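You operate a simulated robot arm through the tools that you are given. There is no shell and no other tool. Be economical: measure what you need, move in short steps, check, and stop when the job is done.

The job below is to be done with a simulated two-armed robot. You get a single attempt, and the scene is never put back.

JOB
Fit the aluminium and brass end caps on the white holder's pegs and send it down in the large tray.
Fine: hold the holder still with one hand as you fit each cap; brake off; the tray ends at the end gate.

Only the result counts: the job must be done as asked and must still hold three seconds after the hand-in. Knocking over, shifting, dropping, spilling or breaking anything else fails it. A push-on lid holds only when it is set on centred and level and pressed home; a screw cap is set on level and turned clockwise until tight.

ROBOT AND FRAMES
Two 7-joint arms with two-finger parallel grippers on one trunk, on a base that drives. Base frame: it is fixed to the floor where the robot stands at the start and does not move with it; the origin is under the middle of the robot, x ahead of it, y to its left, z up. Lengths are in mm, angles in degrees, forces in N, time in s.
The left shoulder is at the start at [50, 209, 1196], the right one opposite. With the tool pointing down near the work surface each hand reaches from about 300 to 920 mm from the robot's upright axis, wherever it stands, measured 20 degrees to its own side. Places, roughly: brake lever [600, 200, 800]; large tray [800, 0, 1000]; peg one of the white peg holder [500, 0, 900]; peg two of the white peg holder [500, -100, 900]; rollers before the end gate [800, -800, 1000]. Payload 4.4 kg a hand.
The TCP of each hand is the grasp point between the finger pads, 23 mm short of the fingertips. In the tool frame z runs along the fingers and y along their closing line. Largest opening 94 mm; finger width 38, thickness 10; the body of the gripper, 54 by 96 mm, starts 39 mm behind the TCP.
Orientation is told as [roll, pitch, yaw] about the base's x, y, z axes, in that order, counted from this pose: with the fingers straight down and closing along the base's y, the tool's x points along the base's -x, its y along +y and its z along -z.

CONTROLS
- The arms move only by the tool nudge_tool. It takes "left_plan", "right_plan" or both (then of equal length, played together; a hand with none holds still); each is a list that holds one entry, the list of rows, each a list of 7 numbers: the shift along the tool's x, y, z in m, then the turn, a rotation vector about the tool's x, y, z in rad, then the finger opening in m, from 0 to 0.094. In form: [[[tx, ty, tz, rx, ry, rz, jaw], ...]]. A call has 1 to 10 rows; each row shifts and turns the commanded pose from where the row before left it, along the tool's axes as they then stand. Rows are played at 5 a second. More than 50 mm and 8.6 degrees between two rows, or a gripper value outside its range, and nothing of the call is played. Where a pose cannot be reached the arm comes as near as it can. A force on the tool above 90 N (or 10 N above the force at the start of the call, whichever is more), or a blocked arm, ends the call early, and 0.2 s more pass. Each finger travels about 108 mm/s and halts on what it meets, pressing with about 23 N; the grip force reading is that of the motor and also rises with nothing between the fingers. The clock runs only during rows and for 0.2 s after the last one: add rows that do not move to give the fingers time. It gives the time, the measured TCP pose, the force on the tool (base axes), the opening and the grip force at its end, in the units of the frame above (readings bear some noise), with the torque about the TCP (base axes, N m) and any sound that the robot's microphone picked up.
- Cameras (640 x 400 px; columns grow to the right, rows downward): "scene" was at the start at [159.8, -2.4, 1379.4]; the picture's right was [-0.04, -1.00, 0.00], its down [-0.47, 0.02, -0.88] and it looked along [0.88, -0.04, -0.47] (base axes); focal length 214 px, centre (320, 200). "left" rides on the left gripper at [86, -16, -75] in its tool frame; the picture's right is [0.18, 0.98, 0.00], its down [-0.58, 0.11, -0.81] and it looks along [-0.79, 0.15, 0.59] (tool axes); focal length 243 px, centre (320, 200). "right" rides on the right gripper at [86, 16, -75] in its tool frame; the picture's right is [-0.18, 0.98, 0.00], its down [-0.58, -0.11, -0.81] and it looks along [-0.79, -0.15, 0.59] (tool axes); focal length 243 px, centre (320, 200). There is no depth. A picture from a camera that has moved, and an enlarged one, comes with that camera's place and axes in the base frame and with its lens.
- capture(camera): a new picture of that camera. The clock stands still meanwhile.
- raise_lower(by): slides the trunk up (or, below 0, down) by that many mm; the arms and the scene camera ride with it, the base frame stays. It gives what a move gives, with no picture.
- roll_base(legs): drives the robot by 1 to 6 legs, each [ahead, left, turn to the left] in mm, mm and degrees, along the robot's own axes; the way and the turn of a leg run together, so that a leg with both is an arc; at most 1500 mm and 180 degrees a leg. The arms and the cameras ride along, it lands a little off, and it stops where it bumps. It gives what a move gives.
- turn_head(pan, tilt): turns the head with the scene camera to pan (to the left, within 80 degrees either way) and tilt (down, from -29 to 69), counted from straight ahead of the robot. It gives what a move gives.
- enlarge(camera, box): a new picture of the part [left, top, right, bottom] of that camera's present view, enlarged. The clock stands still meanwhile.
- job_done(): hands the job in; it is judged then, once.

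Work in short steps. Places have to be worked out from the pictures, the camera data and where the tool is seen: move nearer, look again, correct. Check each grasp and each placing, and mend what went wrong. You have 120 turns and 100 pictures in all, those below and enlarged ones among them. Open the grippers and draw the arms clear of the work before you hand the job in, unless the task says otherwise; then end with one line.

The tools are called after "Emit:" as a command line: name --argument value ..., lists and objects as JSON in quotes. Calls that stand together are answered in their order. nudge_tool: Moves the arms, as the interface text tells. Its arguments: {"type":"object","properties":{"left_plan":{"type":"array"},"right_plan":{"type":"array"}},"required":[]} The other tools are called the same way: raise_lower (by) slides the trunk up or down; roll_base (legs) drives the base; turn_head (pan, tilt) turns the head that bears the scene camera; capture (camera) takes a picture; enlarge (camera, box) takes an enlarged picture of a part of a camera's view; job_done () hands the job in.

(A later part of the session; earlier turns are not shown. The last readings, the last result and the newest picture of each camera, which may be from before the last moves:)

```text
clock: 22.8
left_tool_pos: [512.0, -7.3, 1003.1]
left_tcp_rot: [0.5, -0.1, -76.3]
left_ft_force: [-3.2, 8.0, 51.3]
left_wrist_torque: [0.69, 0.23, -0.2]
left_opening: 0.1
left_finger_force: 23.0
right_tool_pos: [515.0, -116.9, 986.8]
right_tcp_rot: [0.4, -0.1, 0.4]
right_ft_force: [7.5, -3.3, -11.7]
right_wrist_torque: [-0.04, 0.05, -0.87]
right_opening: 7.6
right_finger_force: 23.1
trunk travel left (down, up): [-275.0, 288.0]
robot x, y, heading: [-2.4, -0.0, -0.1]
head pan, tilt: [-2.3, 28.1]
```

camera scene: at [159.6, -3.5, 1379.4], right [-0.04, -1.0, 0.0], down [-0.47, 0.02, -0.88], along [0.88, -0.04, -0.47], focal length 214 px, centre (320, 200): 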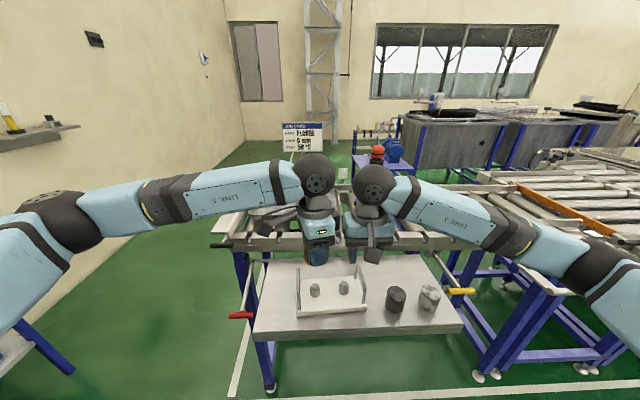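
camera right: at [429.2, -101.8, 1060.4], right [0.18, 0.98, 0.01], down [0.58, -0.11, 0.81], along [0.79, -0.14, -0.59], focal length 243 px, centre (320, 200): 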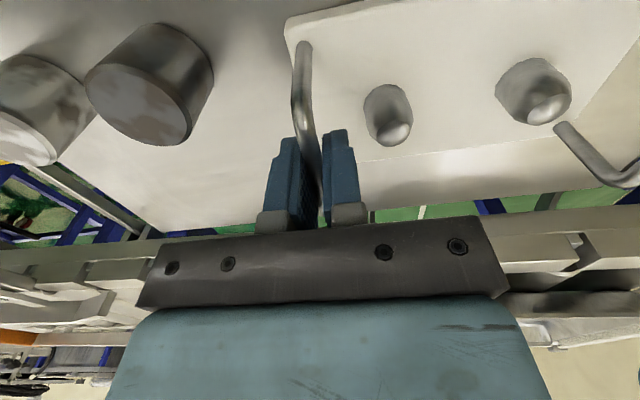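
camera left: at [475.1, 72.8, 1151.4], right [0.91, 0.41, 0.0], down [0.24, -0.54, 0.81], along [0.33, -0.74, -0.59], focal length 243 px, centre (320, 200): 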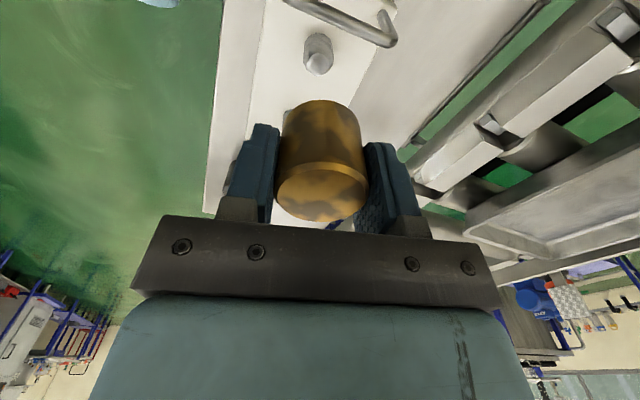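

Pressed with 51 N, solid. Now lift the left hand off, shift over the left handle and turn it back to yaw 0.

Emit:
nudge_tool --left_plan '[[[0, 0, -0.035, 0, 0, 0, 0.0], [0, 0, -0.035, 0, 0, 0, 0.0], [0.0374, 0.011, 0, 0, 0, 0, 0.02], [0, 0, 0, 0, 0, -0.1333, 0.03], [0, 0, 0, 0, 0, -0.1333, 0.03], [0, 0, 0, 0, 0, -0.1333, 0.03]]]'

Emit:
nudge_tool --left_plan '[[[0, 0, 0, 0, 0, -0.1333, 0.03], [0, 0, 0, 0, 0, -0.1333, 0.03], [0, 0, 0, 0, 0, -0.1333, 0.03], [0, 0, 0, 0, 0, -0.1333, 0.03], [0, 0, 0, 0, 0, -0.1333, 0.03], [0, 0, 0, 0, 0, -0.1333, 0.03], [0, 0, 0, 0, 0, -0.1333, 0.03], [0, 0, 0, 0, 0, 0, 0.03]]]'

Emit:
enlarge --camera "left" --box '[160, 0, 480, 200]'

Emit:
enlarge --camera "scene" --box '[285, 240, 365, 315]'

```text
clock: 24.2
left_tool_pos: [512.7, 12.2, 1069.2]
left_tcp_rot: [0.0, -0.2, -53.3]
left_ft_force: [0.3, 0.1, 0.7]
left_wrist_torque: [0.0, -0.02, 0.02]
left_opening: 29.9
left_finger_force: 0.0
left hand out of reach, approached as far as the arm can: row 3
right_tool_pos: [515.6, -115.7, 988.1]
right_tcp_rot: [0.5, -0.1, 0.5]
right_ft_force: [1.9, 3.0, 12.4]
right_wrist_torque: [-0.01, -0.14, -0.07]
right_opening: 7.5
right_finger_force: 22.9
trunk travel left (down, up): [-275.0, 288.0]
robot x, y, heading: [-2.2, -5.8, -0.0]
head pan, tilt: [-2.3, 28.1]
```

```text
clock: 26.0
left_tool_pos: [512.8, 12.6, 1068.7]
left_tcp_rot: [-0.1, -0.1, 0.1]
left_ft_force: [-0.6, -0.7, -0.3]
left_wrist_torque: [0.0, 0.03, 0.0]
left_opening: 30.0
left_finger_force: 0.1
right_tool_pos: [516.2, -115.6, 986.7]
right_tcp_rot: [0.5, -0.1, 0.5]
right_ft_force: [4.4, 2.9, 16.7]
right_wrist_torque: [0.02, -0.09, -0.12]
right_opening: 7.3
right_finger_force: 22.9
trunk travel left (down, up): [-275.0, 288.0]
robot x, y, heading: [-2.2, 0.9, -0.2]
head pan, tilt: [-2.3, 28.1]
```

```text
2.00 times, centred on (320, 100) of left
camera zoom: at [427.9, -2.8, 1144.2], right [-0.19, 0.98, 0.0], down [0.58, 0.11, 0.81], along [0.79, 0.15, -0.59], focal length 485 px, centre (320, 400)
```

zoom: 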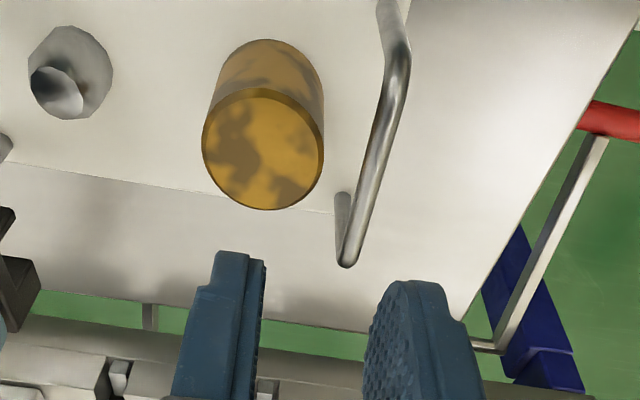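

```text
5.33 times, centred on (325, 278) of scene
camera zoom: at [158.8, -1.7, 1379.6], right [-0.04, -1.0, 0.0], down [-0.47, 0.02, -0.88], along [0.88, -0.04, -0.47], focal length 1144 px, centre (293, -213)
```

zoom: 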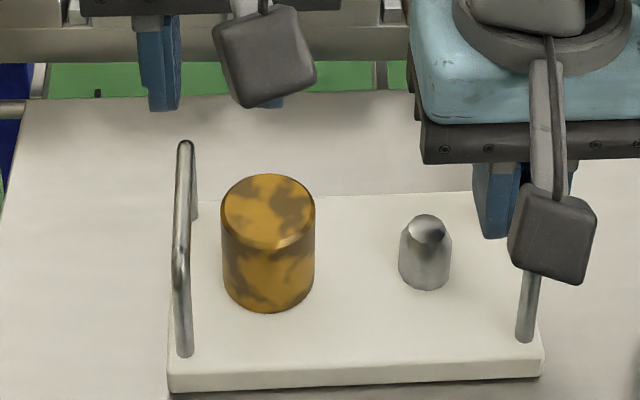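

Left handle bar mid ≈[512,29,989]. Shift over it and descend so the tips clear the brass cap's top, then close.

Emit:
nudge_tool --left_plan '[[[0, 0.0168, 0, 0, 0, 0, 0.03], [0, 0, 0.032, 0, 0, 0, 0.03], [0, 0, 0.031, 0, 0, 0, 0.03], [0, 0, 0, 0, 0, 0, 0.015], [0, 0, 0, 0, 0, 0, 0.0], [0, 0, 0, 0, 0, 0, 0.0]]]'

Emit:
enlarge --camera "scene" --box '[285, 240, 365, 315]'

Emit:
enlarge --camera "right" --box '[220, 0, 620, 250]'

```text
clock: 27.4
left_tool_pos: [510.9, 29.8, 1005.0]
left_tcp_rot: [-0.1, -0.1, 0.0]
left_ft_force: [1.9, -10.5, -0.6]
left_wrist_torque: [-0.17, -0.37, 0.61]
left_opening: 7.7
left_finger_force: 23.0
right_tool_pos: [515.1, -116.0, 986.1]
right_tcp_rot: [0.5, -0.1, 0.4]
right_ft_force: [2.2, 10.5, 14.9]
right_wrist_torque: [0.0, 0.04, -0.25]
right_opening: 7.6
right_finger_force: 23.6
trunk travel left (down, up): [-275.0, 288.0]
robot x, y, heading: [-3.7, -1.2, -0.1]
head pan, tilt: [-2.3, 28.1]
```

```text
5.33 times, centred on (325, 278) of scene
camera zoom: at [158.9, -2.2, 1379.5], right [-0.04, -1.0, 0.0], down [-0.47, 0.02, -0.88], along [0.88, -0.04, -0.47], focal length 1144 px, centre (293, -213)
```

zoom: 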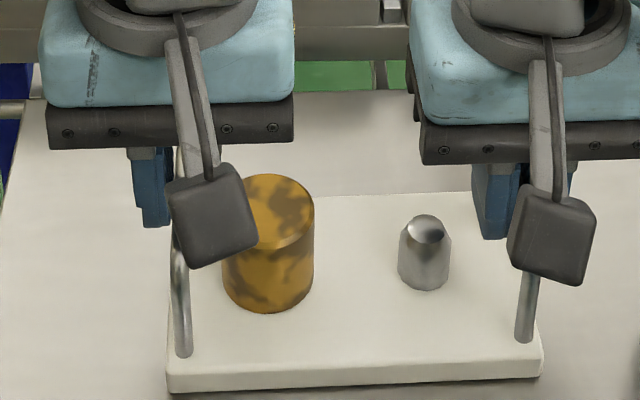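

```text
1.60 times, centred on (420, 125) of right
camera zoom: at [428.1, -101.5, 1061.1], right [0.17, 0.98, 0.01], down [0.58, -0.11, 0.81], along [0.79, -0.14, -0.59], focal length 388 px, centre (160, 320)
```

zoom: 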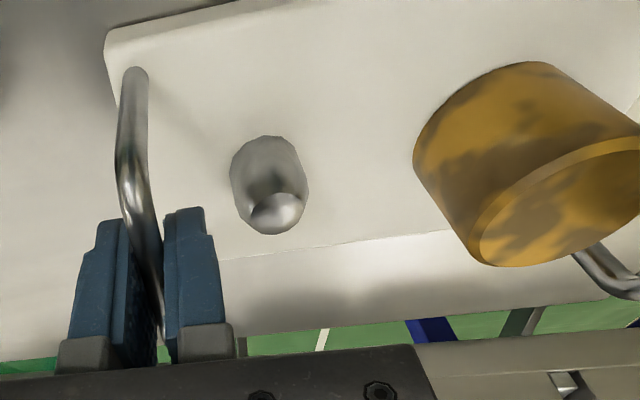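

Left holds the handle. Release the right hand, rise, and move over the aluminium cap.

Emit:
nudge_tool --right_plan '[[[0, 0, 0, 0, 0, 0, 0.02], [0, 0, 0, 0, 0, 0, 0.03], [0, 0, -0.045, 0, 0, 0, 0.03], [0, 0, -0.05, 0, 0, 0, 0.04], [0.0092, -0.039, 0, 0, 0, 0, 0.07], [0.0092, -0.039, 0, 0, 0, 0, 0.07], [0.0092, -0.039, 0, 0, 0, 0, 0.07], [0.0092, -0.039, 0, 0, 0, 0, 0.07], [0, 0, 0, 0, 0, 0, 0.07]]]'

Emit:
enlarge --camera "right" --box '[220, 0, 540, 200]'

Emit:
enlarge --camera "scene" --box '[370, 260, 450, 310]'

```text
clock: 29.4
left_tool_pos: [512.1, 30.3, 1005.9]
left_tcp_rot: [0.0, 0.0, 0.0]
left_ft_force: [-1.2, 0.6, 5.0]
left_wrist_torque: [-0.03, -0.17, -0.02]
left_opening: 7.5
left_finger_force: 22.8
right_tool_pos: [479.7, -273.1, 1081.4]
right_tcp_rot: [0.5, 0.0, 0.5]
right_ft_force: [-0.1, -0.5, -0.3]
right_wrist_torque: [0.0, 0.0, -0.01]
right_opening: 69.8
right_finger_force: 0.2
trunk travel left (down, up): [-275.0, 288.0]
robot x, y, heading: [0.7, -1.3, 0.0]
head pan, tilt: [-2.3, 28.1]
```

```text
2.00 times, centred on (380, 100) of right
camera zoom: at [392.1, -259.3, 1154.5], right [0.18, 0.98, 0.01], down [0.58, -0.11, 0.81], along [0.79, -0.14, -0.59], focal length 485 px, centre (200, 400)
```

zoom: 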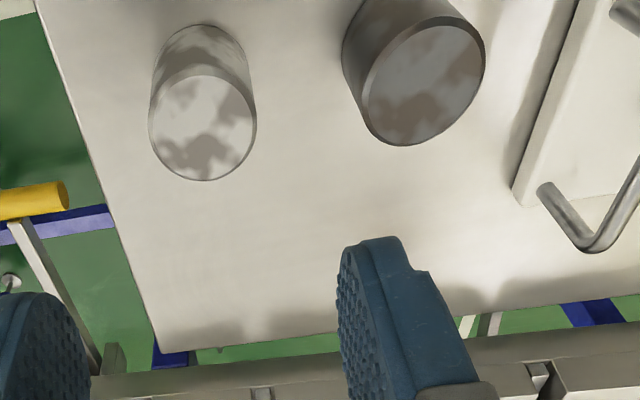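

```text
8.00 times, centred on (410, 285) of scene
camera zoom: at [159.2, -2.5, 1379.5], right [-0.04, -1.0, 0.0], down [-0.47, 0.02, -0.88], along [0.88, -0.04, -0.47], focal length 1716 px, centre (-400, -480)
```

zoom: 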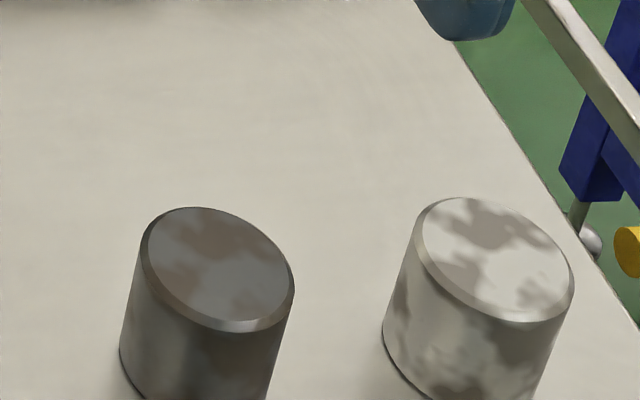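

Aluminium cap ≈[476.5,-272.3], ~41 mm. Descend and grip.

Emit:
nudge_tool --right_plan '[[[0.003, 0.001, 0.043, 0, 0, 0, 0.07], [0, 0, 0.043, 0, 0, 0, 0.07], [0, 0, 0.042, 0, 0, 0, 0.07], [0, 0, 0, 0, 0, 0, 0.05], [0, 0, 0, 0, 0, 0, 0.03], [0, 0, 0, 0, 0, 0, 0.03]]]'

Emit:
enlarge --camera "right" --box '[200, 60, 440, 260]'

```text
clock: 30.8
left_tool_pos: [512.0, 30.4, 1005.1]
left_tcp_rot: [0.0, 0.1, 0.1]
left_ft_force: [-2.9, -2.9, 4.2]
left_wrist_torque: [-0.04, 0.1, -0.03]
left_opening: 7.7
left_finger_force: 22.8
right_tool_pos: [472.3, -273.9, 951.4]
right_tcp_rot: [0.5, -0.2, 0.5]
right_ft_force: [0.8, -0.3, 1.2]
right_wrist_torque: [-0.04, -0.05, 0.03]
right_opening: 41.4
right_finger_force: 23.3
trunk travel left (down, up): [-275.0, 288.0]
robot x, y, heading: [1.4, 0.5, 0.0]
head pan, tilt: [-2.3, 28.1]
```

```text
2.00 times, centred on (320, 160) of right
camera zoom: at [385.7, -258.8, 1026.2], right [0.18, 0.98, 0.01], down [0.58, -0.11, 0.81], along [0.79, -0.14, -0.59], focal length 485 px, centre (320, 280)
```

zoom: 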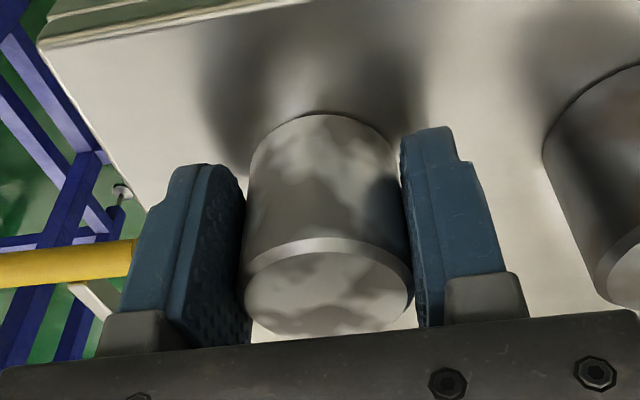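

The cap sits ~7 mm ahead of the finger centre; re-grip shifted forward, then lift.

Emit:
nudge_tool --right_plan '[[[0, 0, 0, 0, 0, 0, 0.055], [-0.007, 0, 0, 0, 0, 0, 0.055], [0, 0, 0, 0, 0, 0, 0.03], [0, 0, 0, 0, 0, 0, 0.03], [0, 0, -0.04, 0, 0, 0, 0.03], [0, 0, -0.045, 0, 0, 0, 0.03], [0, 0, -0.04, 0, 0, 0, 0.03], [0, 0, 0, 0, 0, 0, 0.03]]]'

Emit:
enlarge --camera "right" --box '[200, 60, 440, 260]'

```text
clock: 32.6
left_tool_pos: [512.9, 31.7, 1004.8]
left_tcp_rot: [0.0, 0.0, 0.0]
left_ft_force: [-3.3, -0.6, 3.4]
left_wrist_torque: [-0.02, 0.07, -0.09]
left_opening: 7.7
left_finger_force: 22.9
right_tool_pos: [480.9, -271.1, 1075.0]
right_tcp_rot: [0.4, 0.0, 0.5]
right_ft_force: [0.8, 1.6, -1.4]
right_wrist_torque: [0.0, -0.02, -0.02]
right_opening: 41.8
right_finger_force: 23.8
trunk travel left (down, up): [-275.0, 288.0]
robot x, y, heading: [-0.0, 1.5, 0.2]
head pan, tilt: [-2.3, 28.1]
```

```text
2.00 times, centred on (320, 160) of right
camera zoom: at [394.1, -257.3, 1149.3], right [0.18, 0.98, 0.01], down [0.58, -0.11, 0.81], along [0.79, -0.14, -0.59], focal length 485 px, centre (320, 280)
```

zoom: 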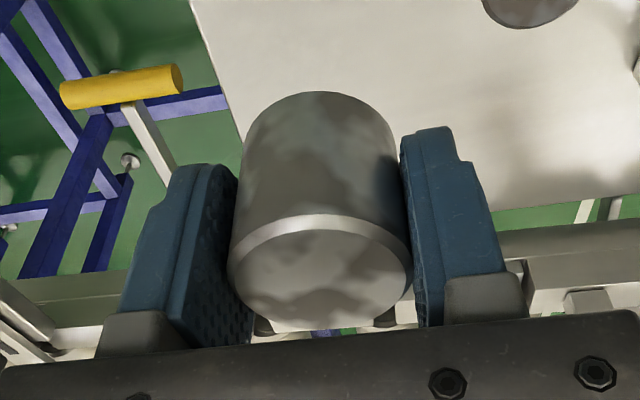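

Well centred now. Carry toward peg two, turning the hand to yaw ≈ +76° before closing in.

Emit:
nudge_tool --right_plan '[[[-0.0115, 0.0385, 0, 0, 0, 0, 0.03], [-0.0115, 0.0385, 0, 0, 0, 0, 0.03], [-0.0115, 0.0385, 0, 0, 0, 0, 0.03], [0, 0, 0, 0, 0, -0.148, 0.03], [0, 0, 0, 0, 0, -0.148, 0.03], [0, 0, 0, 0, 0, -0.148, 0.03], [0, 0, 0, 0, 0, -0.148, 0.03], [0, 0, 0, 0, 0, -0.148, 0.03], [0, 0, 0, 0, 0, -0.148, 0.03], [0, 0, 0, 0, 0, -0.148, 0.03]]]'

Emit:
nudge_tool --right_plan '[[[0, 0, 0, 0, 0, -0.148, 0.03], [0, 0, 0, 0, 0, -0.148, 0.03], [0, 0, 0, 0, 0, 0, 0.03]]]'

Emit:
capture --camera "right"

```text
clock: 34.8
left_tool_pos: [512.6, 31.6, 1004.5]
left_tcp_rot: [0.0, 0.0, 0.1]
left_ft_force: [0.9, 1.6, 6.5]
left_wrist_torque: [0.03, -0.11, -0.16]
left_opening: 7.6
left_finger_force: 22.6
right_tool_pos: [516.4, -157.6, 1078.1]
right_tcp_rot: [0.2, -0.4, 59.9]
right_ft_force: [0.2, -0.4, -2.1]
right_wrist_torque: [0.0, 0.04, -0.01]
right_opening: 41.7
right_finger_force: 23.0
trunk travel left (down, up): [-275.0, 288.0]
robot x, y, heading: [-1.6, 0.7, -0.1]
head pan, tilt: [-2.3, 28.1]
```

```text
clock: 35.6
left_tool_pos: [512.4, 30.8, 1005.3]
left_tcp_rot: [0.0, 0.0, -0.1]
left_ft_force: [3.3, 1.8, 6.5]
left_wrist_torque: [0.04, -0.1, -0.12]
left_opening: 7.5
left_finger_force: 23.6
right_tool_pos: [516.5, -157.1, 1077.8]
right_tcp_rot: [0.2, -0.4, 65.6]
right_ft_force: [0.3, -0.1, -1.2]
right_wrist_torque: [0.02, 0.04, -0.01]
right_opening: 41.8
right_finger_force: 22.6
right hand out of reach, approached as far as the arm can: row 2
trunk travel left (down, up): [-275.0, 288.0]
robot x, y, heading: [1.8, 1.2, -0.1]
head pan, tilt: [-2.3, 28.1]
```

```text
54 pictures are left
camera right: at [464.5, -230.3, 1151.1], right [-0.82, 0.57, 0.0], down [0.34, 0.48, 0.81], along [0.46, 0.66, -0.59], focal length 243 px, centre (320, 200)
```

right: 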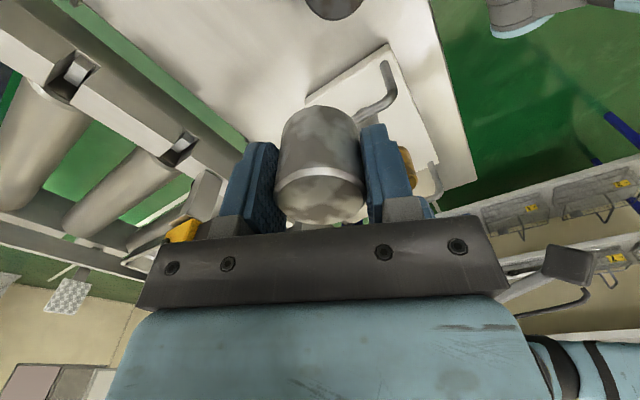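

Yaw reaches 65.6° here. Move above peg two and try a little more yaw there.

Emit:
nudge_tool --right_plan '[[[-0.036, 0.0163, 0, 0, 0, 0, 0.03], [-0.036, 0.0163, 0, 0, 0, 0, 0.03], [0, 0, 0, 0, 0, -0.1, 0.03], [0, 0, 0, 0, 0, -0.08, 0.03], [0, 0, 0, 0, 0, 0, 0.03]]]'

Emit:
enlarge --camera "right" --box '[220, 0, 460, 150]'

Emit:
enlarge --camera "scene" --box '[285, 235, 381, 315]'

```text
clock: 36.8
left_tool_pos: [512.0, 30.3, 1004.5]
left_tcp_rot: [0.1, 0.1, -0.1]
left_ft_force: [-2.4, -0.3, 4.6]
left_wrist_torque: [-0.02, 0.1, -0.19]
left_opening: 7.6
left_finger_force: 23.2
right_tool_pos: [517.1, -78.0, 1079.1]
right_tcp_rot: [0.2, -0.5, 71.2]
right_ft_force: [-0.4, 0.0, -1.1]
right_wrist_torque: [0.0, 0.02, -0.01]
right_opening: 41.6
right_finger_force: 23.2
right hand out of reach, approached as far as the arm can: row 4
trunk travel left (down, up): [-275.0, 288.0]
robot x, y, heading: [1.9, -0.5, 0.0]
head pan, tilt: [-2.3, 28.1]
```

```text
2.67 times, centred on (340, 75) of right
camera zoom: at [473.8, -156.0, 1152.8], right [-0.87, 0.49, 0.0], down [0.29, 0.51, 0.81], along [0.4, 0.71, -0.59], focal length 647 px, centre (267, 533)
```

zoom: 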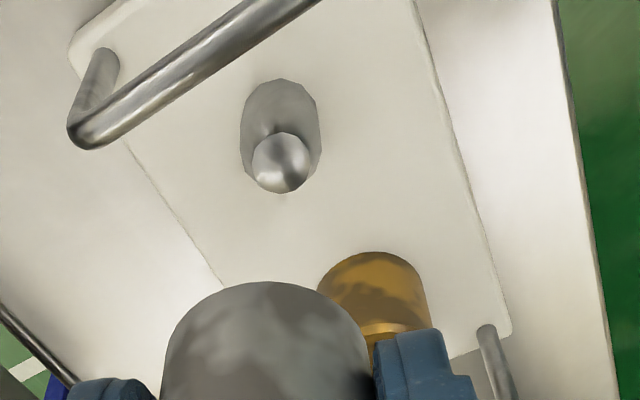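

```text
5.00 times, centred on (333, 275) of scene
camera zoom: at [159.3, -2.5, 1379.5], right [-0.04, -1.0, 0.0], down [-0.47, 0.02, -0.88], along [0.88, -0.04, -0.47], focal length 1072 px, centre (255, -175)
```

zoom: 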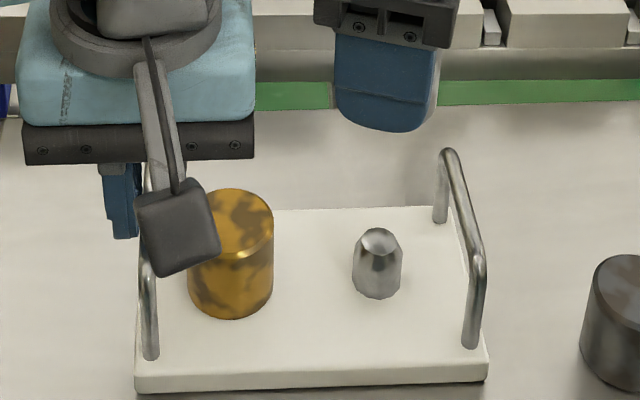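

Peg two ≈[512.3,-77.5]; move to just above it and compare cap to peg in both views.

Emit:
nudge_tool --right_plan '[[[0.003, 0.0041, 0.035, 0, 0, 0, 0.03], [0, 0, 0.034, 0, 0, 0, 0.03], [0, 0, 0, 0, 0, 0, 0.03]]]'

Emit:
enlarge --camera "right" --box '[270, 60, 370, 122]'

Emit:
enlarge --camera "scene" --box '[325, 258, 373, 303]'

```text
clock: 37.6
left_tool_pos: [512.0, 31.1, 1004.8]
left_tcp_rot: [0.0, 0.0, 0.0]
left_ft_force: [-2.3, 0.0, 3.5]
left_wrist_torque: [-0.01, 0.15, -0.15]
left_opening: 7.6
left_finger_force: 23.2
right_tool_pos: [510.2, -79.1, 1008.0]
right_tcp_rot: [0.3, -0.6, 71.3]
right_ft_force: [-1.0, -0.1, -1.0]
right_wrist_torque: [-0.01, 0.0, 0.02]
right_opening: 41.5
right_finger_force: 22.9
trunk travel left (down, up): [-275.0, 288.0]
robot x, y, heading: [1.7, -2.6, -0.3]
head pan, tilt: [-2.3, 28.1]
```

```text
6.40 times, centred on (320, 91) of right
camera zoom: at [466.6, -156.4, 1082.0], right [-0.87, 0.49, 0.0], down [0.29, 0.51, 0.81], along [0.4, 0.71, -0.59], focal length 1553 px, centre (320, 898)
```

zoom: 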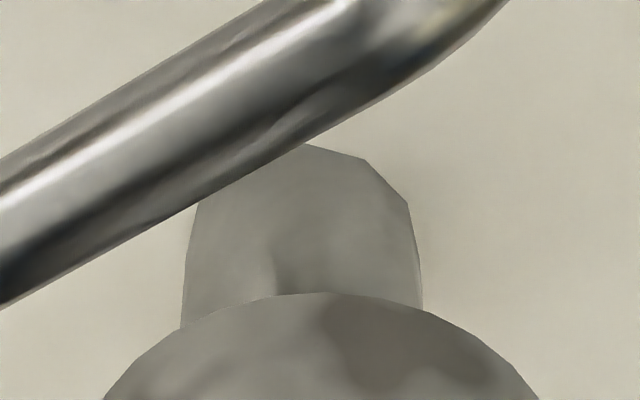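

```text
8.89 times, centred on (349, 280) of scene
camera zoom: at [159.3, -2.5, 1379.5], right [-0.04, -1.0, 0.0], down [-0.47, 0.02, -0.88], along [0.88, -0.04, -0.47], focal length 1906 px, centre (62, -516)
```

zoom: 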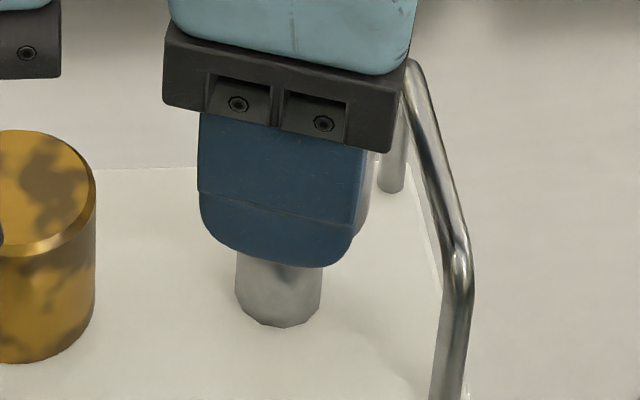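

I need a finer look at the cap's right edge in the scene view.

Emit:
enlarge --camera "scene" --box '[341, 266, 365, 296]'

```text
13.33 times, centred on (353, 281) of scene
camera zoom: at [159.3, -2.5, 1379.5], right [-0.04, -1.0, 0.0], down [-0.47, 0.02, -0.88], along [0.88, -0.04, -0.47], focal length 2860 px, centre (-120, -880)
```

zoom: 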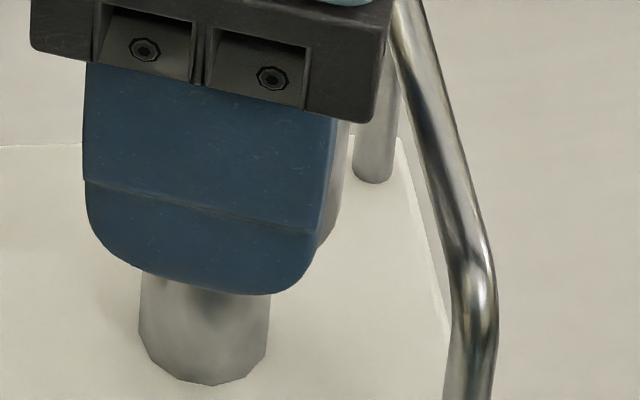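

Correction needed: about [+3.0,+1.3] mm. Apply it and lower.

Emit:
nudge_tool --right_plan '[[[-0.0022, -0.0024, 0.002, 0, 0, 0, 0.03], [0, 0, 0, 0, 0, 0, 0.03], [0, 0, 0.006, 0, 0, 0, 0.03], [0, 0, 0.006, 0, 0, 0, 0.03], [0, 0, 0.005, 0, 0, 0, 0.03], [0, 0, 0.005, 0, 0, 0, 0.03], [0, 0, 0, 0, 0, 0, 0.03]]]'

```text
clock: 39.2
left_tool_pos: [511.8, 29.9, 1004.8]
left_tcp_rot: [0.0, 0.0, 0.0]
left_ft_force: [-3.4, 0.7, 1.4]
left_wrist_torque: [0.0, 0.06, -0.14]
left_opening: 7.7
left_finger_force: 23.2
right_tool_pos: [512.3, -77.4, 984.6]
right_tcp_rot: [0.1, -0.4, 71.2]
right_ft_force: [-0.2, -0.8, -1.1]
right_wrist_torque: [0.03, 0.01, -0.01]
right_opening: 41.5
right_finger_force: 22.9
trunk travel left (down, up): [-275.0, 288.0]
robot x, y, heading: [-1.7, 4.7, -0.1]
head pan, tilt: [-2.3, 28.1]
```

No contact; continue down to home height.

Emit:
nudge_tool --right_plan '[[[0, 0, 0.004, 0, 0, 0, 0.03], [0, 0, 0.004, 0, 0, 0, 0.03], [0, 0, 0.003, 0, 0, 0, 0.03], [0, 0, 0.002, 0, 0, 0, 0.03], [0, 0, 0.002, 0, 0, 0, 0.03], [0, 0, 0, 0, 0, 0, 0.03]]]'

Emit:
enlarge --camera "scene" --box '[325, 258, 373, 303]'

```text
clock: 40.6
left_tool_pos: [512.3, 30.7, 1004.0]
left_tcp_rot: [0.0, 0.0, 0.0]
left_ft_force: [-3.0, -0.7, 1.0]
left_wrist_torque: [0.0, 0.07, -0.17]
left_opening: 7.6
left_finger_force: 23.3
right_tool_pos: [513.9, -77.8, 970.4]
right_tcp_rot: [0.2, -0.6, 71.1]
right_ft_force: [0.0, 0.6, -1.0]
right_wrist_torque: [0.01, -0.06, 0.03]
right_opening: 41.5
right_finger_force: 22.8
trunk travel left (down, up): [-275.0, 288.0]
robot x, y, heading: [-2.4, 0.8, 0.1]
head pan, tilt: [-2.3, 28.1]
```

```text
8.89 times, centred on (349, 280) of scene
camera zoom: at [159.5, -2.5, 1379.4], right [-0.04, -1.0, 0.0], down [-0.47, 0.02, -0.88], along [0.88, -0.04, -0.47], focal length 1906 px, centre (62, -516)
```

zoom: 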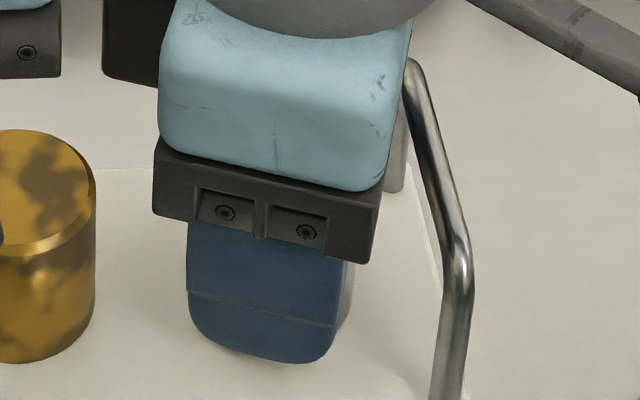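

Nearly down; lower a few more millimetres to contact, then release a little and press from above.

Emit:
nudge_tool --right_plan '[[[0, 0, 0.003, 0, 0, 0, 0.03], [0, 0, 0.003, 0, 0, 0, 0.03], [0, 0, 0.002, 0, 0, 0, 0.03], [0, 0, 0, 0, 0, 0, 0.03]]]'

```text
clock: 41.6
left_tool_pos: [510.1, 30.3, 1005.3]
left_tcp_rot: [0.0, 0.0, 0.0]
left_ft_force: [-0.8, -0.9, 0.3]
left_wrist_torque: [0.0, 0.47, 0.21]
left_opening: 7.6
left_finger_force: 23.1
right_tool_pos: [513.1, -78.4, 962.7]
right_tcp_rot: [0.1, -0.4, 71.2]
right_ft_force: [-2.3, 0.4, 12.6]
right_wrist_torque: [-0.04, -0.15, -0.05]
right_opening: 41.5
right_finger_force: 23.0
trunk travel left (down, up): [-275.0, 288.0]
robot x, y, heading: [0.7, -3.7, 0.2]
head pan, tilt: [-2.3, 28.1]
```

Contact. Open slightly, rise straight up, close the fingers and inspect.

Emit:
nudge_tool --right_plan '[[[0, 0, 0, 0, 0, 0, 0.049], [0, 0, 0, 0, 0, 0, 0.049], [0, 0, -0.03, 0, 0, 0, 0.049], [0, 0, -0.045, 0, 0, 0, 0.049], [0, 0, -0.04, 0, 0, 0, 0.03], [0, 0, 0, 0, 0, 0, 0.0]]]'

Emit:
enlarge --camera "scene" --box '[285, 240, 381, 315]'

Emit:
enlarge --camera "right" --box '[200, 0, 440, 150]'

```text
clock: 43.0
left_tool_pos: [512.2, 29.9, 1005.5]
left_tcp_rot: [-0.1, -0.1, 0.0]
left_ft_force: [2.3, 0.1, 6.2]
left_wrist_torque: [0.02, -0.11, -0.06]
left_opening: 7.1
left_finger_force: 22.9
right_tool_pos: [516.9, -77.4, 1078.0]
right_tcp_rot: [0.1, -0.5, 71.1]
right_ft_force: [0.0, 0.5, -0.4]
right_wrist_torque: [0.01, 0.01, 0.0]
right_opening: 0.0
right_finger_force: 22.3
trunk travel left (down, up): [-275.0, 288.0]
robot x, y, heading: [-1.3, 3.0, 0.3]
head pan, tilt: [-2.3, 28.1]
```

```text
5.33 times, centred on (333, 278) of scene
camera zoom: at [159.5, -2.4, 1379.5], right [-0.04, -1.0, 0.0], down [-0.47, 0.02, -0.88], along [0.88, -0.04, -0.47], focal length 1144 px, centre (251, -213)
```

zoom: 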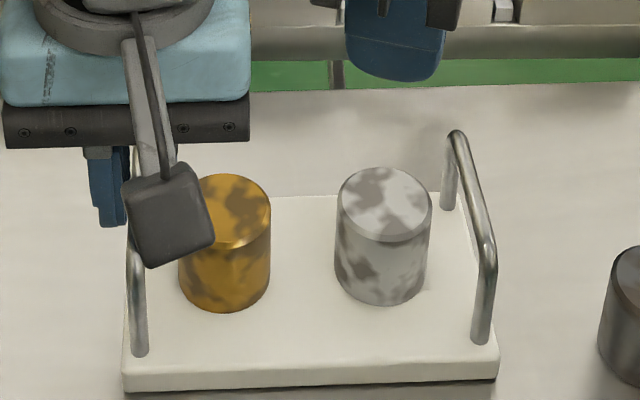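

```text
2.67 times, centred on (320, 75) of right
camera zoom: at [473.1, -154.9, 1150.9], right [-0.87, 0.49, 0.0], down [0.29, 0.51, 0.81], along [0.4, 0.71, -0.59], focal length 647 px, centre (320, 533)
```

zoom: 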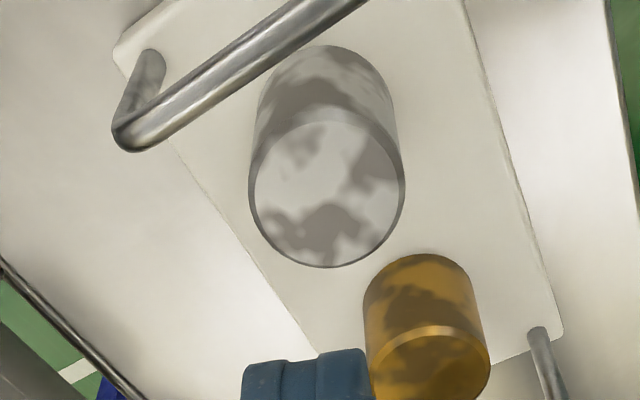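

Both caps look seated alike. Press on the aluminium cap from above with closed fingertips.

Emit:
nudge_tool --right_plan '[[[0.001, 0.002, 0.035, 0, 0, 0, 0.0], [0, 0, 0.036, 0, 0, 0, 0.0], [0, 0, 0.003, 0, 0, 0, 0.0], [0, 0, 0.002, 0, 0, 0, 0.0], [0, 0, 0.002, 0, 0, 0, 0.0], [0, 0, 0.002, 0, 0, 0, 0.0], [0, 0, 0, 0, 0, 0, 0.0]]]'

```text
clock: 44.6
left_tool_pos: [510.9, 31.8, 1005.9]
left_tcp_rot: [-0.1, 0.0, 0.0]
left_ft_force: [9.5, -5.8, -9.9]
left_wrist_torque: [-0.09, -0.35, 0.68]
left_opening: 7.8
left_finger_force: 22.7
right_tool_pos: [512.6, -77.4, 1001.8]
right_tcp_rot: [-0.2, -0.7, 71.2]
right_ft_force: [3.7, 1.8, 56.1]
right_wrist_torque: [-0.61, 0.17, 0.22]
right_opening: 0.0
right_finger_force: 23.3
trunk travel left (down, up): [-275.0, 288.0]
robot x, y, heading: [-2.0, 1.4, 0.1]
head pan, tilt: [-2.3, 28.1]
```

Pressed with 56 N. Lift the right hand off, swing over the right handle and turn back to yaw 0.

Emit:
nudge_tool --right_plan '[[[0, 0, -0.035, 0, 0, 0, 0.0], [0, 0, -0.035, 0, 0, 0, 0.01], [0.0333, -0.0128, 0, 0, 0, 0, 0.028], [0, 0, 0, 0, 0, 0.138, 0.028], [0, 0, 0, 0, 0, 0.138, 0.028], [0, 0, 0, 0, 0, 0.138, 0.028], [0, 0, 0, 0, 0, 0.138, 0.028], [0, 0, 0, 0, 0, 0.138, 0.028], [0, 0, 0, 0, 0, 0.138, 0.028], [0, 0, 0, 0, 0, 0.138, 0.028]]]'

Emit:
nudge_tool --right_plan '[[[0, 0, 0, 0, 0, 0.138, 0.028], [0, 0, 0, 0, 0, 0.138, 0.028], [0, 0, 0, 0, 0, 0, 0.028]]]'

Emit:
enlarge --camera "right" --box '[160, 0, 480, 200]'

```text
clock: 46.8
left_tool_pos: [512.1, 30.1, 1005.5]
left_tcp_rot: [-0.1, 0.1, 0.0]
left_ft_force: [-2.5, -2.4, 4.7]
left_wrist_torque: [-0.09, 0.02, -0.09]
left_opening: 7.5
left_finger_force: 23.6
right_tool_pos: [512.9, -104.8, 1066.5]
right_tcp_rot: [0.4, -0.2, 15.7]
right_ft_force: [0.7, 0.5, 0.8]
right_wrist_torque: [0.01, 0.01, 0.01]
right_opening: 28.0
right_finger_force: 0.1
right hand out of reach, approached as far as the arm can: row 3
trunk travel left (down, up): [-275.0, 288.0]
robot x, y, heading: [2.6, -1.7, -0.0]
head pan, tilt: [-2.3, 28.1]
```

```text
clock: 47.6
left_tool_pos: [513.1, 29.9, 1005.9]
left_tcp_rot: [0.0, 0.0, 0.0]
left_ft_force: [-3.1, -3.5, 3.8]
left_wrist_torque: [-0.07, 0.05, -0.12]
left_opening: 7.6
left_finger_force: 23.0
right_tool_pos: [513.2, -105.2, 1065.6]
right_tcp_rot: [0.5, -0.1, 0.0]
right_ft_force: [0.5, -0.1, -0.1]
right_wrist_torque: [-0.01, 0.0, -0.02]
right_opening: 28.2
right_finger_force: 0.0
trunk travel left (down, up): [-275.0, 288.0]
robot x, y, heading: [-1.4, 2.4, 0.0]
head pan, tilt: [-2.3, 28.1]
```

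```text
2.00 times, centred on (320, 100) of right
camera zoom: at [425.4, -88.8, 1140.0], right [0.18, 0.98, 0.01], down [0.58, -0.12, 0.81], along [0.79, -0.14, -0.59], focal length 485 px, centre (320, 400)
```

zoom: 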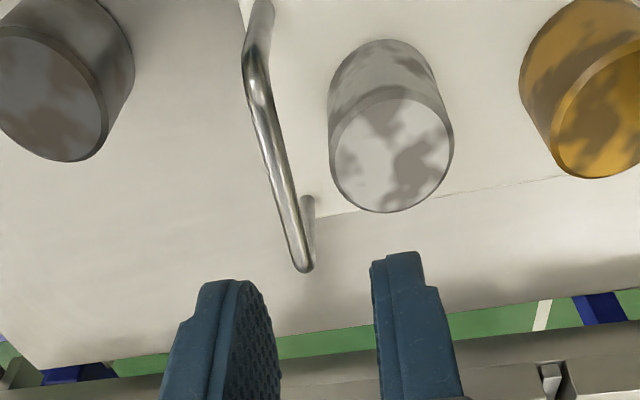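

Bar mid at y≈-114.5. Shift and descend, then close on the right handle too.

Emit:
nudge_tool --right_plan '[[[0, -0.009, 0, 0, 0, 0, 0.028], [0, 0, 0.03, 0, 0, 0, 0.028], [0, 0, 0.03, 0, 0, 0, 0.028], [0, 0, 0, 0, 0, 0, 0.015], [0, 0, 0, 0, 0, 0, 0.0], [0, 0, 0, 0, 0, 0, 0.0]]]'

Emit:
capture --camera "scene"

```text
clock: 49.0
left_tool_pos: [511.9, 30.6, 1007.2]
left_tcp_rot: [0.1, 0.0, 0.1]
left_ft_force: [-1.3, 17.2, 6.7]
left_wrist_torque: [0.37, 0.1, -0.25]
left_opening: 7.5
left_finger_force: 22.6
right_tool_pos: [512.2, -114.6, 1007.1]
right_tcp_rot: [0.4, 0.0, -0.1]
right_ft_force: [2.1, -20.4, 2.5]
right_wrist_torque: [-0.44, -0.28, 0.05]
right_opening: 7.5
right_finger_force: 22.4
trunk travel left (down, up): [-275.0, 288.0]
robot x, y, heading: [-3.0, -3.5, 0.2]
head pan, tilt: [-2.3, 28.1]
```

```text
44 pictures are left
camera scene: at [159.1, -2.8, 1379.6], right [-0.04, -1.0, 0.0], down [-0.47, 0.02, -0.88], along [0.88, -0.04, -0.47], focal length 214 px, centre (320, 200)
```

scene: 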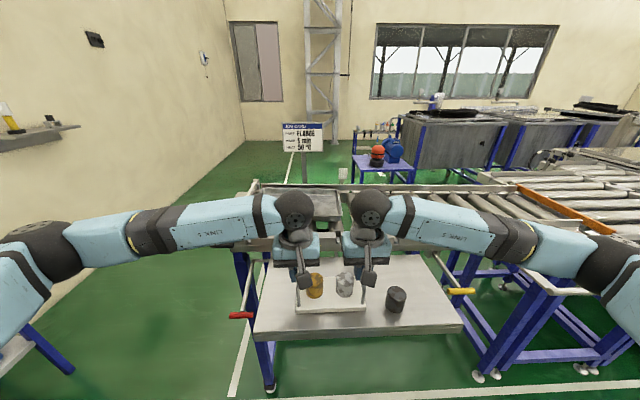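

Both handles gripped. Lift straight up together in small rows, easing the inward squeeze by 1 mm each.

Emit:
nudge_tool --left_plan '[[[0, 0.001, -0.01, 0, 0, 0, 0], [0, 0, -0.02, 0, 0, 0, 0], [0, 0, -0.025, 0, 0, 0, 0], [0, 0, -0.025, 0, 0, 0, 0], [0, 0, -0.025, 0, 0, 0, 0], [0, 0, -0.025, 0, 0, 0, 0], [0, 0, 0, 0, 0, 0, 0]]]' --right_plan '[[[0, -0.001, -0.01, 0, 0, 0, 0], [0, 0, -0.02, 0, 0, 0, 0], [0, 0, -0.025, 0, 0, 0, 0], [0, 0, -0.025, 0, 0, 0, 0], [0, 0, -0.025, 0, 0, 0, 0], [0, 0, -0.025, 0, 0, 0, 0], [0, 0, 0, 0, 0, 0, 0]]]'

Emit:
capture --camera "scene"

```text
clock: 50.6
left_tool_pos: [514.2, 30.2, 1135.9]
left_tcp_rot: [0.1, 0.1, 0.1]
left_ft_force: [6.9, 39.9, -5.0]
left_wrist_torque: [0.77, -0.37, 0.41]
left_opening: 7.7
left_finger_force: 23.0
right_tool_pos: [513.1, -115.7, 1136.1]
right_tcp_rot: [0.4, 0.2, 0.0]
right_ft_force: [-7.5, -40.5, -4.2]
right_wrist_torque: [-0.82, 0.38, 0.56]
right_opening: 7.6
right_finger_force: 22.4
trunk travel left (down, up): [-275.0, 288.0]
robot x, y, heading: [-0.9, 2.5, 0.1]
head pan, tilt: [-2.3, 28.1]
```

```text
43 pictures are left
camera scene: at [161.2, -2.5, 1379.1], right [-0.04, -1.0, 0.0], down [-0.47, 0.02, -0.88], along [0.88, -0.04, -0.47], focal length 214 px, centre (320, 200)
```

scene: 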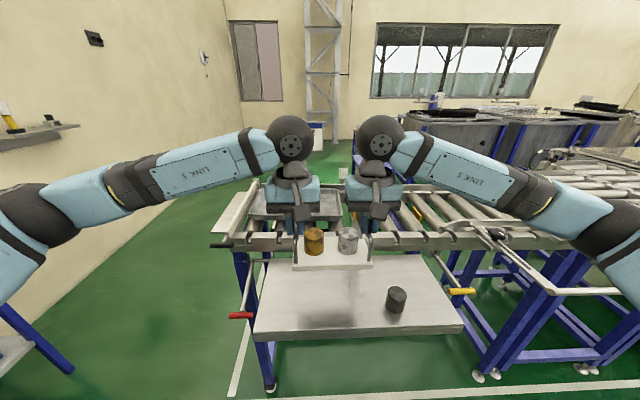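

Lifted level. There is 40 N of mutual side force; I undo the 1 mm spread and see which way it goes.

Emit:
nudge_tool --left_plan '[[[0, -0.001, 0, 0, 0, 0, 0], [0, 0, 0, 0, 0, 0, 0]]]' --right_plan '[[[0, 0.001, 0, 0, 0, 0, 0], [0, 0, 0, 0, 0, 0, 0]]]'

```text
clock: 51.2
left_tool_pos: [513.2, 29.3, 1136.1]
left_tcp_rot: [0.3, 0.1, 0.1]
left_ft_force: [3.1, 46.5, -5.0]
left_wrist_torque: [0.91, -0.23, 0.13]
left_opening: 7.9
left_finger_force: 22.9
right_tool_pos: [512.5, -114.7, 1136.4]
right_tcp_rot: [0.3, -0.1, 0.0]
right_ft_force: [-3.2, -46.0, -3.3]
right_wrist_torque: [-0.94, 0.23, 0.3]
right_opening: 8.6
right_finger_force: 23.1
trunk travel left (down, up): [-275.0, 288.0]
robot x, y, heading: [5.0, -2.5, -0.1]
head pan, tilt: [-2.3, 28.1]
```

Inward increases it, so spread outward 3 mm each.

Emit:
nudge_tool --left_plan '[[[0, 0.0015, 0, 0, 0, 0, 0], [0, 0.0015, 0, 0, 0, 0, 0], [0, 0, 0, 0, 0, 0, 0]]]' --right_plan '[[[0, -0.0015, 0, 0, 0, 0, 0], [0, -0.0015, 0, 0, 0, 0, 0], [0, 0, 0, 0, 0, 0, 0]]]'

```text
clock: 52.0
left_tool_pos: [513.2, 30.6, 1134.9]
left_tcp_rot: [0.0, 0.1, -0.1]
left_ft_force: [1.7, 10.0, -4.6]
left_wrist_torque: [0.23, 0.07, 0.35]
left_opening: 7.7
left_finger_force: 23.3
right_tool_pos: [512.3, -115.5, 1136.1]
right_tcp_rot: [0.6, -0.1, 0.2]
right_ft_force: [-1.6, -10.7, -3.4]
right_wrist_torque: [-0.24, -0.03, -0.09]
right_opening: 7.3
right_finger_force: 23.2
trunk travel left (down, up): [-275.0, 288.0]
robot x, y, heading: [1.2, 0.7, -0.1]
head pan, tilt: [-2.3, 28.1]
```

Side force down to 10 N. Now shift the holder +92 mm in y, then partway forward.

Emit:
nudge_tool --left_plan '[[[0, 0.023, 0, 0, 0, 0, 0], [0, 0.023, 0, 0, 0, 0, 0], [0, 0.023, 0, 0, 0, 0, 0], [0, 0.023, 0, 0, 0, 0, 0], [-0.025, 0, 0, 0, 0, 0, 0], [-0.025, 0, 0, 0, 0, 0, 0], [-0.025, 0, 0, 0, 0, 0, 0], [-0.025, 0, 0, 0, 0, 0, 0], [0, 0, 0, 0, 0, 0, 0]]]' --right_plan '[[[0, 0.023, 0, 0, 0, 0, 0], [0, 0.023, 0, 0, 0, 0, 0], [0, 0.023, 0, 0, 0, 0, 0], [0, 0.023, 0, 0, 0, 0, 0], [-0.025, 0, 0, 0, 0, 0, 0], [-0.025, 0, 0, 0, 0, 0, 0], [-0.025, 0, 0, 0, 0, 0, 0], [-0.025, 0, 0, 0, 0, 0, 0], [0, 0, 0, 0, 0, 0, 0]]]'

Emit:
capture --camera "scene"

Emit:
capture --camera "left"

```text
clock: 54.0
left_tool_pos: [612.6, 122.9, 1135.6]
left_tcp_rot: [-0.3, -0.1, -0.1]
left_ft_force: [0.9, -42.4, -4.8]
left_wrist_torque: [-0.83, -0.18, 0.37]
left_opening: 7.6
left_finger_force: 23.1
right_tool_pos: [613.4, -24.2, 1137.6]
right_tcp_rot: [0.6, 0.0, 0.3]
right_ft_force: [-2.1, 44.0, -4.0]
right_wrist_torque: [0.91, 0.17, -0.16]
right_opening: 7.7
right_finger_force: 23.2
trunk travel left (down, up): [-275.0, 288.0]
robot x, y, heading: [-1.4, -0.6, 0.3]
head pan, tilt: [-2.3, 28.1]
```

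```text
42 pictures are left
camera scene: at [159.9, -2.3, 1379.4], right [-0.04, -1.0, 0.0], down [-0.47, 0.02, -0.88], along [0.88, -0.04, -0.47], focal length 214 px, centre (320, 200)
```

scene: 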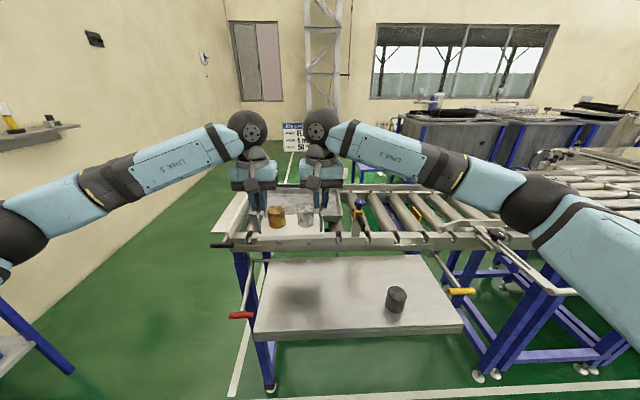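

```text
41 pictures are left
camera left: at [528.2, 107.6, 1210.3], right [-0.18, 0.98, 0.0], down [0.58, 0.11, 0.81], along [0.79, 0.15, -0.59], focal length 243 px, centre (320, 200)
```

left: 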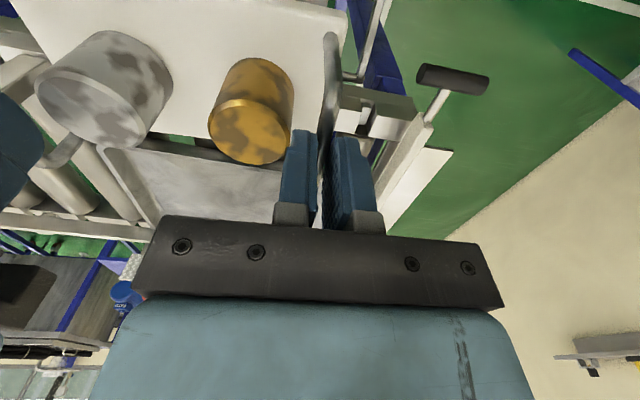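

Now the hands pull apart by 42 N; bring them 2.5 mm in each and go forward another 120 mm.

Emit:
nudge_tool --left_plan '[[[0, -0.0025, 0, 0, 0, 0, 0], [-0.024, 0, 0, 0, 0, 0, 0], [-0.024, 0, 0, 0, 0, 0, 0], [-0.024, 0, 0, 0, 0, 0, 0], [-0.024, 0, 0, 0, 0, 0, 0], [-0.024, 0, 0, 0, 0, 0, 0], [0, 0, 0, 0, 0, 0, 0]]]' --right_plan '[[[0, 0.0025, 0, 0, 0, 0, 0], [-0.024, 0, 0, 0, 0, 0, 0], [-0.024, 0, 0, 0, 0, 0, 0], [-0.024, 0, 0, 0, 0, 0, 0], [-0.024, 0, 0, 0, 0, 0, 0], [-0.024, 0, 0, 0, 0, 0, 0], [0, 0, 0, 0, 0, 0, 0]]]'

Emit:
capture --camera "left"

Emit:
enlarge --camera "scene" --box '[200, 150, 400, 275]'

```text
clock: 55.6
left_tool_pos: [736.1, 122.8, 1136.4]
left_tcp_rot: [0.3, 0.2, 0.4]
left_ft_force: [-4.3, 34.0, -4.4]
left_wrist_torque: [0.64, 0.39, -0.69]
left_opening: 8.0
left_finger_force: 23.1
right_tool_pos: [734.9, -22.9, 1136.3]
right_tcp_rot: [0.3, 0.0, -0.3]
right_ft_force: [5.4, -35.1, -3.5]
right_wrist_torque: [-0.72, -0.4, -0.08]
right_opening: 7.4
right_finger_force: 22.7
trunk travel left (down, up): [-275.0, 288.0]
robot x, y, heading: [-1.5, -4.5, -0.1]
head pan, tilt: [-2.3, 28.1]
```

```text
40 pictures are left
camera left: at [651.6, 106.6, 1210.6], right [-0.19, 0.98, 0.0], down [0.58, 0.11, 0.81], along [0.79, 0.15, -0.59], focal length 243 px, centre (320, 200)
```

left: 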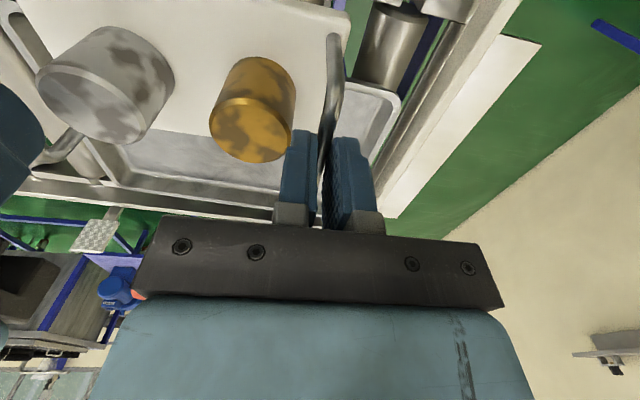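

```text
3.20 times, centred on (300, 212) of scene
camera zoom: at [160.4, -2.4, 1379.3], right [-0.04, -1.0, 0.0], down [-0.47, 0.02, -0.88], along [0.88, -0.04, -0.47], focal length 686 px, centre (384, 160)
```

zoom: 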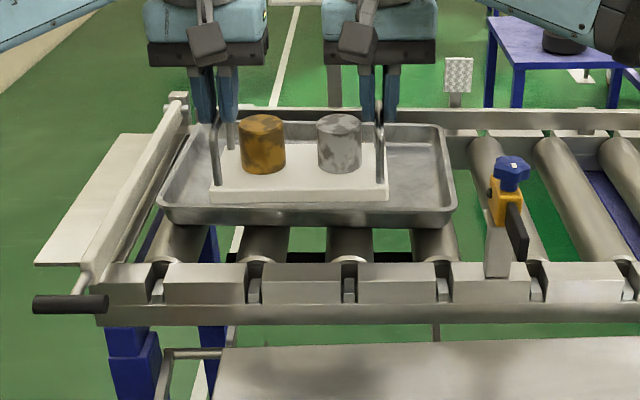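

Tray is right ahead; inner floor about x 770–925, y -90…190. Spread 2 mm each and go forward 92 mm to x≈828.

Emit:
nudge_tool --left_plan '[[[0, 0.0018, 0, 0, 0, 0, 0], [-0.023, 0, 0, 0, 0, 0, 0], [-0.023, 0, 0, 0, 0, 0, 0], [-0.023, 0, 0, 0, 0, 0, 0], [-0.023, 0, 0, 0, 0, 0, 0], [0, 0, 0, 0, 0, 0, 0]]]' --right_plan '[[[0, -0.0018, 0, 0, 0, 0, 0], [-0.023, 0, 0, 0, 0, 0, 0], [-0.023, 0, 0, 0, 0, 0, 0], [-0.023, 0, 0, 0, 0, 0, 0], [-0.023, 0, 0, 0, 0, 0, 0], [0, 0, 0, 0, 0, 0, 0]]]'

Emit:
capture --camera "left"

Emit:
enlarge --camera "scene" --box '[200, 130, 400, 255]'

```text
clock: 57.0
left_tool_pos: [823.0, 121.6, 1134.3]
left_tcp_rot: [-0.2, 0.0, -0.2]
left_ft_force: [-12.7, -0.4, -4.4]
left_wrist_torque: [-0.04, 0.67, -0.89]
left_opening: 9.2
left_finger_force: 22.0
right_tool_pos: [816.4, -24.5, 1138.2]
right_tcp_rot: [0.5, -0.2, 0.3]
right_ft_force: [11.8, 1.1, -4.1]
right_wrist_torque: [-0.04, -0.71, -0.87]
right_opening: 9.2
right_finger_force: 22.8
right hand out of reach, approached as far as the arm can: row 5
trunk travel left (down, up): [-275.0, 288.0]
robot x, y, heading: [-0.4, -0.1, -0.1]
head pan, tilt: [-2.3, 28.1]
```

```text
38 pictures are left
camera left: at [739.2, 105.4, 1209.6], right [-0.18, 0.98, 0.0], down [0.58, 0.11, 0.81], along [0.79, 0.14, -0.59], focal length 243 px, centre (320, 200)
```

left: 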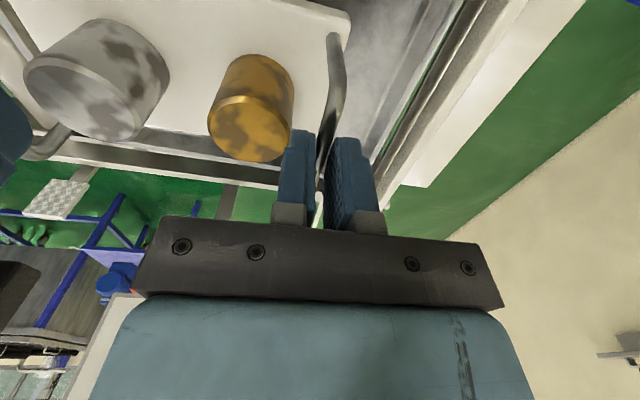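

```text
3.20 times, centred on (300, 192) of scene
camera zoom: at [160.6, -1.9, 1379.3], right [-0.04, -1.0, 0.0], down [-0.47, 0.02, -0.88], along [0.88, -0.04, -0.47], focal length 686 px, centre (384, 224)
```

zoom: 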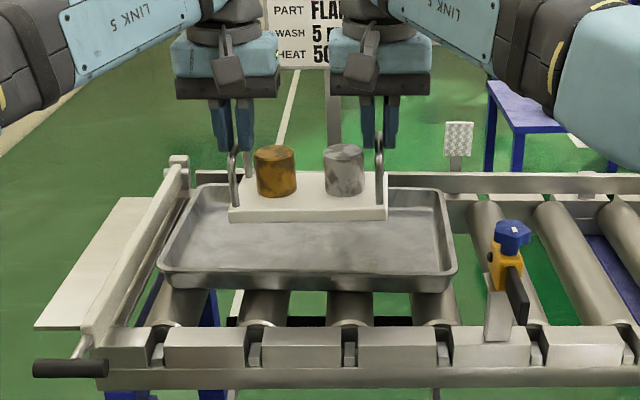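

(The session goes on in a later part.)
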